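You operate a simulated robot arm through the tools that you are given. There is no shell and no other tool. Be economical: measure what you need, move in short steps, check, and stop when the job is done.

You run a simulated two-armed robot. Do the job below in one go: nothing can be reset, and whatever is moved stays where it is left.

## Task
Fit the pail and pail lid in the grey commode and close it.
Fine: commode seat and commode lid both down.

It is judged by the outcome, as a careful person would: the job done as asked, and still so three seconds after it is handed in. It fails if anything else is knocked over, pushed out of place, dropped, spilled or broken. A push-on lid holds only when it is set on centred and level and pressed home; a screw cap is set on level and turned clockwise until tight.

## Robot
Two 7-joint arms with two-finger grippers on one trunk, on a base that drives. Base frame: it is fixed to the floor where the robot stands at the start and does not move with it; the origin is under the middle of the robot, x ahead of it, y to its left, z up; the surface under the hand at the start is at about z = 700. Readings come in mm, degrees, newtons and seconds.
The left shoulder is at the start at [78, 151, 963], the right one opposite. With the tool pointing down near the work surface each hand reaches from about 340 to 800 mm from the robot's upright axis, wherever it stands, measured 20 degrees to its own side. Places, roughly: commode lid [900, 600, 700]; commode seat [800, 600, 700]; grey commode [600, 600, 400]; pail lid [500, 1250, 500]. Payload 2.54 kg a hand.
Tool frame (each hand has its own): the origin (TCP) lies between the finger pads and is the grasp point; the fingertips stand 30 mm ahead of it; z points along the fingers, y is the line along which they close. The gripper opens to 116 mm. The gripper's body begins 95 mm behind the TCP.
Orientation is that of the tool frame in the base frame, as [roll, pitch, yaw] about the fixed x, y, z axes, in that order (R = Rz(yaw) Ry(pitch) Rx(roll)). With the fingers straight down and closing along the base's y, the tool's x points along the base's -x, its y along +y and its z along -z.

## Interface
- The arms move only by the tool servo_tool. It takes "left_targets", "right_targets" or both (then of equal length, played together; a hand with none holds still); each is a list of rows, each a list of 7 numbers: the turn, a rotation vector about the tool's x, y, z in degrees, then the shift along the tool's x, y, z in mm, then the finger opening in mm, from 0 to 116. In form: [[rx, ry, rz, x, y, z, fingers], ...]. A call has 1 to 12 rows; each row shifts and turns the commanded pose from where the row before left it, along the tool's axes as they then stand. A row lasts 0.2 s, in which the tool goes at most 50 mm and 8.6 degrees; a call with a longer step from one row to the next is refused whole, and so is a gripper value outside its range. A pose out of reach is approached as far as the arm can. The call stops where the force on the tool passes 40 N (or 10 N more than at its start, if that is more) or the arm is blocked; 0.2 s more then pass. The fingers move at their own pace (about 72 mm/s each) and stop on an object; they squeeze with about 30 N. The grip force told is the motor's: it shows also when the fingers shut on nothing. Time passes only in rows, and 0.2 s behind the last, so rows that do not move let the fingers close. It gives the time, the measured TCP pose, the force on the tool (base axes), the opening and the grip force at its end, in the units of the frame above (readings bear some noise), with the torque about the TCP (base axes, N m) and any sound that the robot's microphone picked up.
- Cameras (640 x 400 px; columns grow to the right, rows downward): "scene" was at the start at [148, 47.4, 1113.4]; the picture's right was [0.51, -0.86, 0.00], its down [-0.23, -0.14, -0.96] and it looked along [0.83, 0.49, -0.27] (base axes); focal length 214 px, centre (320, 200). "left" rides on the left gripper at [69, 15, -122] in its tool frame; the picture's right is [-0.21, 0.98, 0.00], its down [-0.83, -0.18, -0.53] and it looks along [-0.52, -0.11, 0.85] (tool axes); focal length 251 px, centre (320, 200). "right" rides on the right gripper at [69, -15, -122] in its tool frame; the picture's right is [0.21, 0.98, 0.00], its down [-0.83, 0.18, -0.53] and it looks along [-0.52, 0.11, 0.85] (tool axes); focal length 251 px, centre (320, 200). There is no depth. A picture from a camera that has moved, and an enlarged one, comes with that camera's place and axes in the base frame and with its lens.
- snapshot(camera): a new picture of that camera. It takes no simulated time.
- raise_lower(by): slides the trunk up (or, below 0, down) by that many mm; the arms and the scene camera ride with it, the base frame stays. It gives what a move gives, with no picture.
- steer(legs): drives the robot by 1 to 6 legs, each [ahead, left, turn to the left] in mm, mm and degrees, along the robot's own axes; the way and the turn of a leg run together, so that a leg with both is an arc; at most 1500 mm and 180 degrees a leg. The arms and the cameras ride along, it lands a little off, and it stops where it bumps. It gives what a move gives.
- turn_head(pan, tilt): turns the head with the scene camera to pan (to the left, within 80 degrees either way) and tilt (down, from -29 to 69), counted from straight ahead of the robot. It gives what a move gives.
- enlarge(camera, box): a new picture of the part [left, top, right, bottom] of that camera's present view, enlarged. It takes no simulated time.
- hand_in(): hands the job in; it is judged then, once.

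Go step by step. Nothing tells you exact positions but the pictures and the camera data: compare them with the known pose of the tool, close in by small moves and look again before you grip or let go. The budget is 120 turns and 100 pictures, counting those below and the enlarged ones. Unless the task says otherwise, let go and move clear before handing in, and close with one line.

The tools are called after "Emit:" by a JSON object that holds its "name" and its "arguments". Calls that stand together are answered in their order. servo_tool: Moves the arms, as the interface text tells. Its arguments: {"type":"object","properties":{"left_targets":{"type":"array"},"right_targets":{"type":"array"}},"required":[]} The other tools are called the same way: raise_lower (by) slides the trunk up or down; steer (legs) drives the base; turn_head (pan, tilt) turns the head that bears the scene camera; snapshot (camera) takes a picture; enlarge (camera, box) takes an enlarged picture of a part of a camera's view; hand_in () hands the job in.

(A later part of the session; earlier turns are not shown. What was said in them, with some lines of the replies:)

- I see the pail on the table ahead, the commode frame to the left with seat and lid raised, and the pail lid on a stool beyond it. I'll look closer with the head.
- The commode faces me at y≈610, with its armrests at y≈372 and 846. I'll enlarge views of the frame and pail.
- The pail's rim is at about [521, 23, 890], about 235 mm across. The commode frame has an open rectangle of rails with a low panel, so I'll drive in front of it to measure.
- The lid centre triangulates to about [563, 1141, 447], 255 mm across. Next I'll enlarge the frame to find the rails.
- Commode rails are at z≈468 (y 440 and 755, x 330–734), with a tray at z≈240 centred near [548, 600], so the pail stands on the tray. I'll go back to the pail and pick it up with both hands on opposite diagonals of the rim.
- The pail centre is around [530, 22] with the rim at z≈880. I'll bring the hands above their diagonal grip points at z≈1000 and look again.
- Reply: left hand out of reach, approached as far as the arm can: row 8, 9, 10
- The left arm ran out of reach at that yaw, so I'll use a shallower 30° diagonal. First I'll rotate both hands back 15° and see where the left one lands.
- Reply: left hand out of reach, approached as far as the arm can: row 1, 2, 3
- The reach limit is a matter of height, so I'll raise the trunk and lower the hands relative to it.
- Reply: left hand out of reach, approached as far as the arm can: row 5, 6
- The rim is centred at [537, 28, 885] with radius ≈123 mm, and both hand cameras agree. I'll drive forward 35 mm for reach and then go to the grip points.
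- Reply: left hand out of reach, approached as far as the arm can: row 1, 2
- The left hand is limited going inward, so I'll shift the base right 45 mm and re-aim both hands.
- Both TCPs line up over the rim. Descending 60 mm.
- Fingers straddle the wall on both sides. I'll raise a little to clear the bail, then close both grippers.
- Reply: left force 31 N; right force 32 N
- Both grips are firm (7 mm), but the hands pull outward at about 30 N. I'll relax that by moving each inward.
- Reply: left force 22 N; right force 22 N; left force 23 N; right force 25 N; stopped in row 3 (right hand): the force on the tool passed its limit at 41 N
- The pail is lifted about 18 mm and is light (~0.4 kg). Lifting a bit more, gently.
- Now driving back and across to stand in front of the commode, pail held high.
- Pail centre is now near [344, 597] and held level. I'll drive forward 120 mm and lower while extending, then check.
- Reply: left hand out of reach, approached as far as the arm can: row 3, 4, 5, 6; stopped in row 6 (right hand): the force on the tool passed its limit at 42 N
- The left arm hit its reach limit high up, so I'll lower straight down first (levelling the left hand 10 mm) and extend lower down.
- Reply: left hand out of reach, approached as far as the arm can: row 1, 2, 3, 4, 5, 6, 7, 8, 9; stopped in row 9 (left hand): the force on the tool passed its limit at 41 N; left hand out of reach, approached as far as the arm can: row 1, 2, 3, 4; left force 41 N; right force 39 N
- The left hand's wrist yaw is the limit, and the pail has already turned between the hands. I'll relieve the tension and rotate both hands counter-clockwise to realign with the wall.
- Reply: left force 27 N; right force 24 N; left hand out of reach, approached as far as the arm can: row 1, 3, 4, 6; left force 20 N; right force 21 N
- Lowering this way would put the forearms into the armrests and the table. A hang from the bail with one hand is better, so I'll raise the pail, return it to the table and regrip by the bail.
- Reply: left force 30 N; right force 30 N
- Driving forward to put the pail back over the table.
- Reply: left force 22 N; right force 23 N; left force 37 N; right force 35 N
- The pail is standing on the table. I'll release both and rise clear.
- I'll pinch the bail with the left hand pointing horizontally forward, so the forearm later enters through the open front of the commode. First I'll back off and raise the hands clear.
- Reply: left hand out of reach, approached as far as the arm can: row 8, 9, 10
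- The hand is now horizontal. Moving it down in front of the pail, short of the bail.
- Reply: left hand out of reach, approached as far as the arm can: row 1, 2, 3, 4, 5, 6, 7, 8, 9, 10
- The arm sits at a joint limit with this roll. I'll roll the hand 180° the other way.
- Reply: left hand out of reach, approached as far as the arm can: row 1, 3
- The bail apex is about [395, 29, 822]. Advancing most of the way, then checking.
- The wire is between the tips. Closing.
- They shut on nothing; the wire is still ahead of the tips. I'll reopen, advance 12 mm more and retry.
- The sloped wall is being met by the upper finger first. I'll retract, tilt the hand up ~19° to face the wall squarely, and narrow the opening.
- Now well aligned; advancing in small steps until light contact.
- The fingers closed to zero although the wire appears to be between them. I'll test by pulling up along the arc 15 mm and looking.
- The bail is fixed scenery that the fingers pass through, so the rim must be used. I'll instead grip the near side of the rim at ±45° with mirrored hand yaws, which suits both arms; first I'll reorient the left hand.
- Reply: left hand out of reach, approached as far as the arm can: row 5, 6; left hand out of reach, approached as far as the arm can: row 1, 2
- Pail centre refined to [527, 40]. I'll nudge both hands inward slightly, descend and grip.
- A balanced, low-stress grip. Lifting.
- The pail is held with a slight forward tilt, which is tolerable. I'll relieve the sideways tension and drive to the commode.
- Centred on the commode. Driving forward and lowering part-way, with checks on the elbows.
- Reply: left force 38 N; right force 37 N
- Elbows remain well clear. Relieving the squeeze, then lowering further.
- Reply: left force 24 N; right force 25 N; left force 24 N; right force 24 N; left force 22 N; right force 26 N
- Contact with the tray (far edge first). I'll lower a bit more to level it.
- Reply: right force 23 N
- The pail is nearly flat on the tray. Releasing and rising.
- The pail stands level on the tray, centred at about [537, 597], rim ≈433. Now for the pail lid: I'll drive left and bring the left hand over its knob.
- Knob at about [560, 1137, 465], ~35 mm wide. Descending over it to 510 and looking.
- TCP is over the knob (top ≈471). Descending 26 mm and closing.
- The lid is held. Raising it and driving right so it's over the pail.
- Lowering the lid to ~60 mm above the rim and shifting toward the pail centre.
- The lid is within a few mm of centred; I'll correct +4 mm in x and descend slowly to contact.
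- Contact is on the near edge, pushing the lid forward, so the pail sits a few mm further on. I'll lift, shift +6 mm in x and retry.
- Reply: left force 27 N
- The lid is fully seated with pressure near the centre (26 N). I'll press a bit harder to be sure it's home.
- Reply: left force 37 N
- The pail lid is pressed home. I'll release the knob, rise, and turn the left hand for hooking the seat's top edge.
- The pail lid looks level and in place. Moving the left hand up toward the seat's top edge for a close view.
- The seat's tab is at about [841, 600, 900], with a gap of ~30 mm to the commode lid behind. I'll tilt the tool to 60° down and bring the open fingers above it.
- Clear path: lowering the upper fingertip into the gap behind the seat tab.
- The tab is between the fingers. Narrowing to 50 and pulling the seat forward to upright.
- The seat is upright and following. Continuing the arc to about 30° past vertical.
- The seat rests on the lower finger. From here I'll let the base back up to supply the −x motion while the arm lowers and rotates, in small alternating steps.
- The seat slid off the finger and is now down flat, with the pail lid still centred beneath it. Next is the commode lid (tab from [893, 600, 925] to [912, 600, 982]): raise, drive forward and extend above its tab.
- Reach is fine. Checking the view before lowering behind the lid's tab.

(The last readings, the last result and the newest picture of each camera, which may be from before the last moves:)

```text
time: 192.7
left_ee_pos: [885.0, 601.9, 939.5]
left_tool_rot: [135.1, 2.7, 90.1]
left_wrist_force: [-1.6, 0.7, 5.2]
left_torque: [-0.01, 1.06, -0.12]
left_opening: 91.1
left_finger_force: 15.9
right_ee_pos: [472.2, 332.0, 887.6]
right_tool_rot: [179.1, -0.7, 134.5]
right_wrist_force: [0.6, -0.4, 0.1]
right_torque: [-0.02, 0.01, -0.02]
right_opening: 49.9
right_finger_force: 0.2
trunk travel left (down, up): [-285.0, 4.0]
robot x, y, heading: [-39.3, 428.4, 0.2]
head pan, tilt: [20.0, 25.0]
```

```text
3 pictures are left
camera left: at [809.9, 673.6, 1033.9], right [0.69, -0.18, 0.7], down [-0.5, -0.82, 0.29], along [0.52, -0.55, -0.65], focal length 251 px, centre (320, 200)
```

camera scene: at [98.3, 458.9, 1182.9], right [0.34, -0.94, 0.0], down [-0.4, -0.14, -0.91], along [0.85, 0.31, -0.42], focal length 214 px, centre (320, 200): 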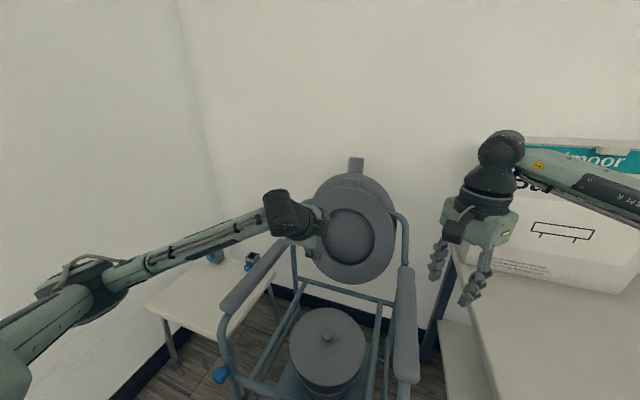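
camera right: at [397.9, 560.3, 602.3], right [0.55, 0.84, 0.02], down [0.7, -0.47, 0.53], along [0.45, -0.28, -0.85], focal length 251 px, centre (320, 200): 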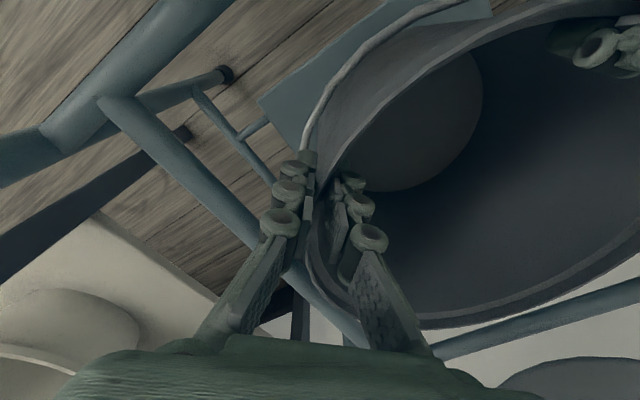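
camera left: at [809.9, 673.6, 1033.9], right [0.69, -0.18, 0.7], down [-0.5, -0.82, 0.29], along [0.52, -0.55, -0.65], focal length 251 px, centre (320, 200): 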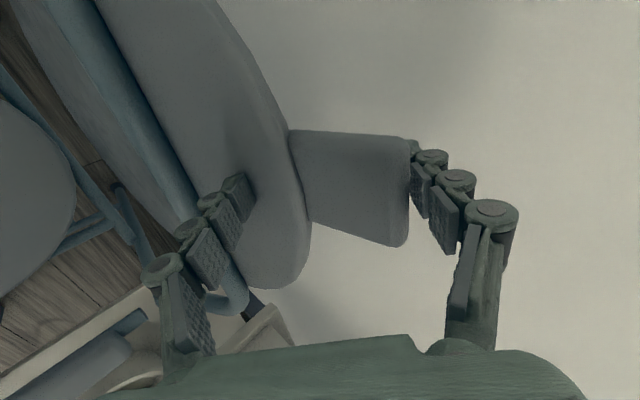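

The lid's tab is between the fingers. Pulling the commode lid forward to upright.

Emit:
{"name": "servo_tool", "arguments": {"left_targets": [[0, 0, 0, 0, -10.7, -13.5, 95], [0, 0, 0, 0, -11.7, -15.5, 95], [0, 0, 0, 0, -11.7, -15.9, 95], [0, 0, 0, 0, -11.7, -15.9, 90], [0, 0, 0, 0, -11.7, -15.9, 85], [0, 0, 0, 0, -11.7, -15.9, 80], [0, 0, 0, 0, -11.7, -15.9, 75], [0, 0, 0, 0, -11.7, -15.9, 70]]}}

Emit:
{"name": "snapshot", "arguments": {"camera": "left"}}

```text
time: 194.5
left_ee_pos: [731.5, 602.5, 961.3]
left_tool_rot: [135.0, 2.6, 90.3]
left_wrist_force: [-1.4, 0.2, -0.6]
left_torque: [0.02, 0.06, 0.02]
left_opening: 70.4
left_finger_force: 0.5
right_ee_pos: [474.6, 332.2, 887.1]
right_tool_rot: [179.2, -0.6, 134.4]
right_wrist_force: [0.7, 0.4, -0.4]
right_torque: [0.01, 0.01, -0.04]
right_opening: 50.1
right_finger_force: 0.1
trunk travel left (down, up): [-285.0, 4.0]
robot x, y, heading: [-40.1, 424.8, -0.4]
head pan, tilt: [20.0, 25.0]
```

```text
2 pictures are left
camera left: at [655.9, 674.9, 1056.5], right [0.69, -0.18, 0.7], down [-0.5, -0.82, 0.29], along [0.52, -0.55, -0.65], focal length 251 px, centre (320, 200)
```

left: 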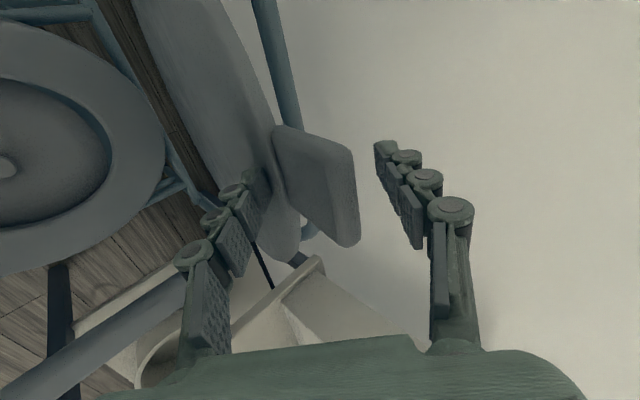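

The commode lid is just past upright and rests on the lower finger. I'll back the base for the near-horizontal part of the arc, lowering slightly each step.

Emit:
{"name": "steer", "arguments": {"legs": [[-57, 0, 0]]}}

Emit:
{"name": "servo_tool", "arguments": {"left_targets": [[0, 0, 0, 0, -4.2, 4.2, 60], [0, 0, 0, 0, -4, 4, 60]]}}

Emit:
{"name": "steer", "arguments": {"legs": [[-40, 0, 0]]}}

Emit:
{"name": "servo_tool", "arguments": {"left_targets": [[0, 0, 0, 0, -5, 5, 60], [0, 0, 0, 0, -5, 5, 60]]}}

Emit:
{"name": "steer", "arguments": {"legs": [[-35, 0, 0]]}}

Emit:
{"name": "servo_tool", "arguments": {"left_targets": [[0, 0, 0, 0, -5, 5, 60], [0, 0, 0, 0, -5, 5, 60]]}}

Emit:
{"name": "steer", "arguments": {"legs": [[-35, 0, 0]]}}

Emit:
{"name": "servo_tool", "arguments": {"left_targets": [[0, 0, 0, 0, -6, 6, 60], [0, 0, 0, 0, -6, 6, 60]]}}

```text
time: 195.5
left_ee_pos: [676.8, 603.6, 961.8]
left_tool_rot: [135.0, 2.7, 90.2]
left_wrist_force: [-2.0, -0.3, 1.0]
left_torque: [0.03, 0.08, 0.01]
left_opening: 70.4
left_finger_force: 0.5
right_ee_pos: [417.3, 330.3, 886.8]
right_tool_rot: [179.1, -0.6, 134.5]
right_wrist_force: [-0.2, 0.5, 0.2]
right_torque: [-0.01, 0.0, -0.03]
right_opening: 50.0
right_finger_force: 0.0
trunk travel left (down, up): [-285.0, 4.0]
robot x, y, heading: [-95.5, 429.9, -0.3]
head pan, tilt: [20.0, 25.0]
```

```text
time: 196.1
left_ee_pos: [674.3, 602.7, 950.4]
left_tool_rot: [135.0, 2.7, 90.3]
left_wrist_force: [-1.2, -0.1, 1.0]
left_torque: [-0.03, 0.03, 0.01]
left_opening: 62.1
left_finger_force: 0.2
right_ee_pos: [417.9, 331.5, 888.1]
right_tool_rot: [179.1, -0.7, 134.5]
right_wrist_force: [-0.3, 0.1, 0.2]
right_torque: [0.02, -0.02, -0.02]
right_opening: 50.0
right_finger_force: 0.1
trunk travel left (down, up): [-285.0, 4.0]
robot x, y, heading: [-93.7, 427.6, -0.2]
head pan, tilt: [20.0, 25.0]
```

```text
time: 197.0
left_ee_pos: [635.6, 602.1, 951.3]
left_tool_rot: [135.0, 2.6, 90.2]
left_wrist_force: [-1.6, 0.2, -0.6]
left_torque: [-0.01, 0.03, -0.01]
left_opening: 60.4
left_finger_force: 0.1
right_ee_pos: [378.3, 331.6, 887.0]
right_tool_rot: [179.1, -0.6, 134.5]
right_wrist_force: [-0.4, 0.0, 0.7]
right_torque: [0.01, -0.03, 0.01]
right_opening: 49.9
right_finger_force: 0.1
trunk travel left (down, up): [-285.0, 4.0]
robot x, y, heading: [-132.5, 428.6, 0.1]
head pan, tilt: [20.0, 25.0]
```

```text
time: 197.6
left_ee_pos: [634.6, 600.4, 936.2]
left_tool_rot: [135.2, 2.7, 90.2]
left_wrist_force: [-2.3, -1.1, 1.2]
left_torque: [-0.04, 0.05, 0.01]
left_opening: 61.9
left_finger_force: 0.1
right_ee_pos: [378.5, 331.7, 887.1]
right_tool_rot: [179.1, -0.7, 134.5]
right_wrist_force: [0.0, 0.1, 0.3]
right_torque: [0.0, 0.01, 0.03]
right_opening: 50.0
right_finger_force: 0.0
trunk travel left (down, up): [-285.0, 4.0]
robot x, y, heading: [-134.0, 428.9, -0.1]
head pan, tilt: [20.0, 25.0]
```

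```text
time: 198.4
left_ee_pos: [600.4, 601.0, 936.7]
left_tool_rot: [135.1, 2.7, 90.2]
left_wrist_force: [-1.0, 0.8, -0.7]
left_torque: [0.04, 0.04, 0.01]
left_opening: 60.5
left_finger_force: 0.5
right_ee_pos: [343.5, 331.2, 888.6]
right_tool_rot: [179.1, -0.6, 134.4]
right_wrist_force: [-0.9, 0.2, 0.1]
right_torque: [0.01, -0.04, 0.03]
right_opening: 49.8
right_finger_force: 0.0
trunk travel left (down, up): [-285.0, 4.0]
robot x, y, heading: [-172.9, 425.9, 0.1]
head pan, tilt: [20.0, 25.0]
```

```text
time: 199.0
left_ee_pos: [601.6, 599.3, 921.6]
left_tool_rot: [135.1, 2.8, 90.2]
left_wrist_force: [-1.5, 0.6, 1.8]
left_torque: [-0.03, 0.07, 0.02]
left_opening: 61.6
left_finger_force: 0.3
right_ee_pos: [343.8, 331.6, 887.2]
right_tool_rot: [179.1, -0.6, 134.4]
right_wrist_force: [0.5, 0.2, -0.3]
right_torque: [0.01, -0.01, 0.0]
right_opening: 49.7
right_finger_force: 0.1
trunk travel left (down, up): [-285.0, 4.0]
robot x, y, heading: [-171.6, 426.0, -0.1]
head pan, tilt: [20.0, 25.0]
```

```text
time: 199.9
left_ee_pos: [564.7, 601.7, 922.3]
left_tool_rot: [135.1, 2.6, 90.2]
left_wrist_force: [-0.8, -0.1, -0.1]
left_torque: [0.02, 0.02, -0.01]
left_opening: 60.6
left_finger_force: 1.1
right_ee_pos: [307.8, 332.1, 888.0]
right_tool_rot: [179.1, -0.6, 134.5]
right_wrist_force: [0.1, 0.5, -0.3]
right_torque: [0.03, -0.03, -0.01]
right_opening: 49.9
right_finger_force: 0.0
trunk travel left (down, up): [-285.0, 4.0]
robot x, y, heading: [-203.8, 427.2, 0.0]
head pan, tilt: [20.0, 25.0]
```

```text
time: 200.5
left_ee_pos: [564.5, 599.1, 905.4]
left_tool_rot: [135.0, 2.7, 90.1]
left_wrist_force: [-3.2, 0.4, 2.0]
left_torque: [0.03, 0.13, 0.03]
left_opening: 61.2
left_finger_force: 0.5
right_ee_pos: [308.2, 331.1, 887.6]
right_tool_rot: [179.1, -0.6, 134.5]
right_wrist_force: [-0.2, 1.3, -0.4]
right_torque: [-0.01, 0.01, -0.01]
right_opening: 50.1
right_finger_force: 0.1
trunk travel left (down, up): [-285.0, 4.0]
robot x, y, heading: [-204.6, 427.7, -0.0]
head pan, tilt: [20.0, 25.0]
```

The lid is following on the lower finger. Continuing the arc with the arm, then rotating with the lid as it lowers.

Emit:
{"name": "servo_tool", "arguments": {"left_targets": [[0, 0, 0, 0, -19.4, -10.2, 60], [0, 0, 0, 0, -19.4, -10.2, 60], [0, 0, 0, 0, -18.7, -3.7, 60], [0, 0, 0, 0, -18.7, -3.7, 60], [0, 0, 0, 0, -18.7, -3.7, 60], [0, 0, 0, 0, -21.4, -1.7, 60], [0, 0, 0, 0, -21.4, -1.7, 60], [0, 0, 0, 0, -21.4, -1.7, 60]]}}

Emit:
{"name": "servo_tool", "arguments": {"left_targets": [[-2.7, 0, 0, 0, -21.9, 0.5, 60], [-2.7, 0, 0, 0, -21.9, 0.5, 60], [-2.7, 0, 0, 0, -21.9, 0.5, 60], [-2.7, 0, 0, 0, -21.9, 0.5, 60], [-2.7, 0, 0, 0, -21.9, 0.5, 60], [-2.7, 0, 0, 0, -21.9, 0.5, 60], [-2.7, 0, 0, 0, -21.9, 0.5, 60]]}}

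```text
time: 202.3
left_ee_pos: [426.2, 594.2, 818.7]
left_tool_rot: [135.1, 2.7, 90.3]
left_wrist_force: [-1.4, 0.1, -1.1]
left_torque: [0.04, 0.03, -0.01]
left_opening: 60.9
left_finger_force: 0.1
right_ee_pos: [309.2, 331.3, 887.7]
right_tool_rot: [179.0, -0.6, 134.4]
right_wrist_force: [-1.0, 0.6, -0.2]
right_torque: [-0.02, 0.03, 0.02]
right_opening: 50.2
right_finger_force: 0.0
trunk travel left (down, up): [-285.0, 4.0]
robot x, y, heading: [-203.2, 428.6, -0.0]
head pan, tilt: [20.0, 25.0]
```

```text
time: 203.9
left_ee_pos: [338.5, 589.9, 694.8]
left_tool_rot: [116.1, 2.8, 90.2]
left_wrist_force: [-0.7, 0.0, -0.2]
left_torque: [0.04, 0.05, 0.0]
left_opening: 61.3
left_finger_force: 1.0
right_ee_pos: [308.2, 331.0, 887.2]
right_tool_rot: [179.1, -0.6, 134.3]
right_wrist_force: [0.6, 0.1, 0.7]
right_torque: [0.01, -0.01, 0.0]
right_opening: 49.9
right_finger_force: 0.2
trunk travel left (down, up): [-285.0, 4.0]
robot x, y, heading: [-204.9, 425.6, -0.2]
head pan, tilt: [20.0, 25.0]
```

The lid still rests on the finger. Lowering the rest of the way.

Emit:
{"name": "servo_tool", "arguments": {"left_targets": [[-2.7, 0, 0, 0, -21.9, 0.5, 60], [-2.7, 0, 0, 0, -21.9, 0.5, 60], [-2.7, 0, 0, 0, -21.9, 0.5, 60], [-2.7, 0, 0, 0, -21.9, 0.5, 60], [-2.7, 0, 0, 0, -21.9, 0.5, 60], [-2.0, 0, 0, 0, -18, 0.5, 60]]}}

Emit:
{"name": "snapshot", "arguments": {"camera": "left"}}

```text
time: 205.3
left_ee_pos: [303.3, 592.0, 581.1]
left_tool_rot: [99.9, 2.7, 90.7]
left_wrist_force: [-0.1, 0.2, -1.9]
left_torque: [0.05, -0.01, 0.0]
left_opening: 61.0
left_finger_force: 0.8
right_ee_pos: [308.4, 331.1, 886.7]
right_tool_rot: [179.1, -0.5, 134.5]
right_wrist_force: [0.7, 0.2, 0.9]
right_torque: [-0.04, -0.02, 0.0]
right_opening: 50.0
right_finger_force: 0.0
trunk travel left (down, up): [-285.0, 4.0]
robot x, y, heading: [-201.9, 427.3, -0.4]
head pan, tilt: [20.0, 25.0]
```

```text
1 pictures are left
camera left: at [184.8, 659.3, 614.1], right [0.17, -0.17, 0.97], down [-0.55, -0.84, -0.05], along [0.82, -0.52, -0.24], focal length 251 px, centre (320, 200)
```

left: 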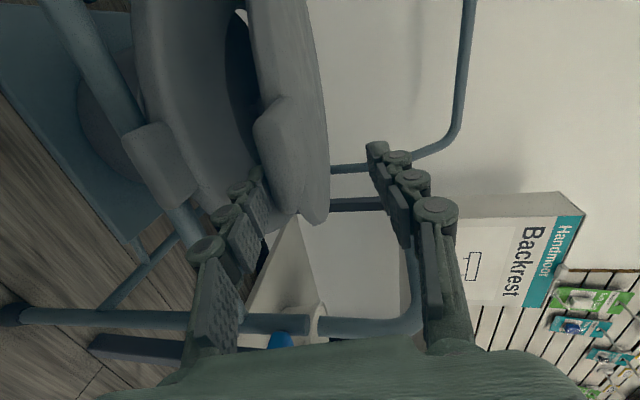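

The lid is nearly closed, resting on the lower finger. Lowering a little more, then backing the base away to let it settle.

Emit:
{"name": "servo_tool", "arguments": {"left_targets": [[-1, 0, 0, 0, -6, 0, 60], [-1, 0, 0, 0, -6, 0, 60], [-1, 0, 0, 0, -6, 0, 60], [0, 0, 0, 0, 0, 0, 60]]}}

Emit:
{"name": "steer", "arguments": {"legs": [[-150, 0, 0]]}}

Emit:
{"name": "turn_head", "arguments": {"pan": 15, "tilt": 32}}

Emit:
{"name": "snapshot", "arguments": {"camera": "scene"}}

```text
time: 206.5
left_ee_pos: [309.9, 590.5, 610.2]
left_tool_rot: [92.7, 4.7, 90.0]
left_wrist_force: [-0.6, -0.8, -1.2]
left_torque: [-0.02, 0.06, 0.01]
left_opening: 61.5
left_finger_force: 1.3
right_ee_pos: [307.6, 331.5, 887.1]
right_tool_rot: [179.1, -0.6, 134.4]
right_wrist_force: [0.7, -0.1, -0.7]
right_torque: [-0.02, 0.0, 0.0]
right_opening: 50.1
right_finger_force: 0.1
trunk travel left (down, up): [-285.0, 4.0]
robot x, y, heading: [-202.3, 426.1, 0.0]
head pan, tilt: [20.0, 25.0]
stopped in row 4 (left hand): the arm was blocked; the commanded pose is now the measured one
```

```text
time: 207.9
left_ee_pos: [161.9, 589.7, 609.9]
left_tool_rot: [92.6, 4.5, 90.1]
left_wrist_force: [-0.4, 0.0, -0.8]
left_torque: [-0.05, 0.04, -0.03]
left_opening: 59.7
left_finger_force: 0.1
right_ee_pos: [159.7, 331.0, 886.9]
right_tool_rot: [179.1, -0.5, 134.3]
right_wrist_force: [0.3, 0.2, 0.1]
right_torque: [0.0, -0.05, 0.0]
right_opening: 50.1
right_finger_force: 0.2
trunk travel left (down, up): [-285.0, 4.0]
robot x, y, heading: [-354.3, 427.2, -0.0]
head pan, tilt: [20.0, 25.0]
```

```text
time: 208.6
left_ee_pos: [161.6, 589.6, 610.2]
left_tool_rot: [92.7, 4.6, 90.1]
left_wrist_force: [0.2, 0.2, 0.2]
left_torque: [0.04, 0.0, -0.01]
left_opening: 59.8
left_finger_force: 0.1
right_ee_pos: [158.1, 330.3, 887.6]
right_tool_rot: [179.1, -0.6, 134.3]
right_wrist_force: [0.6, 0.2, -0.5]
right_torque: [-0.03, -0.04, 0.0]
right_opening: 50.2
right_finger_force: 0.1
trunk travel left (down, up): [-285.0, 4.0]
robot x, y, heading: [-355.8, 429.7, -0.3]
head pan, tilt: [15.0, 32.0]
```

```text
0 pictures are left
camera scene: at [-199.7, 450.7, 1172.0], right [0.26, -0.97, 0.0], down [-0.51, -0.14, -0.85], along [0.82, 0.22, -0.53], focal length 214 px, centre (320, 200)
```

scene: 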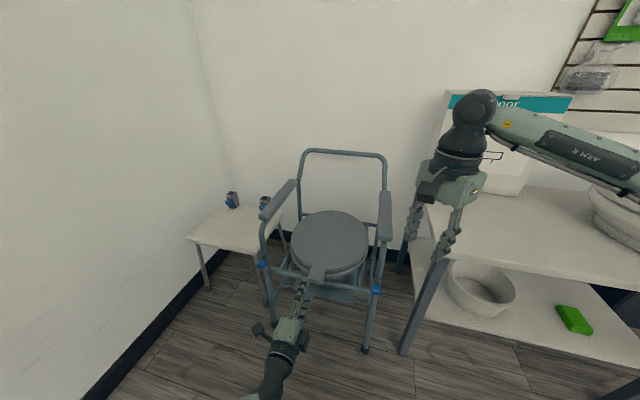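

The pail with its lid is inside the commode, and the seat and commode lid are both down flat. Both hands are empty and clear, and nothing else in the final picture has moved, so I'm handing in.

Emit:
{"name": "hand_in", "arguments": {}}

```text
The job is handed in.
```

The pail and its lid are fitted in the grey commode, and the commode seat and commode lid are both down. The seat slipped off the finger about halfway and dropped the rest of the way; a later close view showed the pail lid still centred beneath it.
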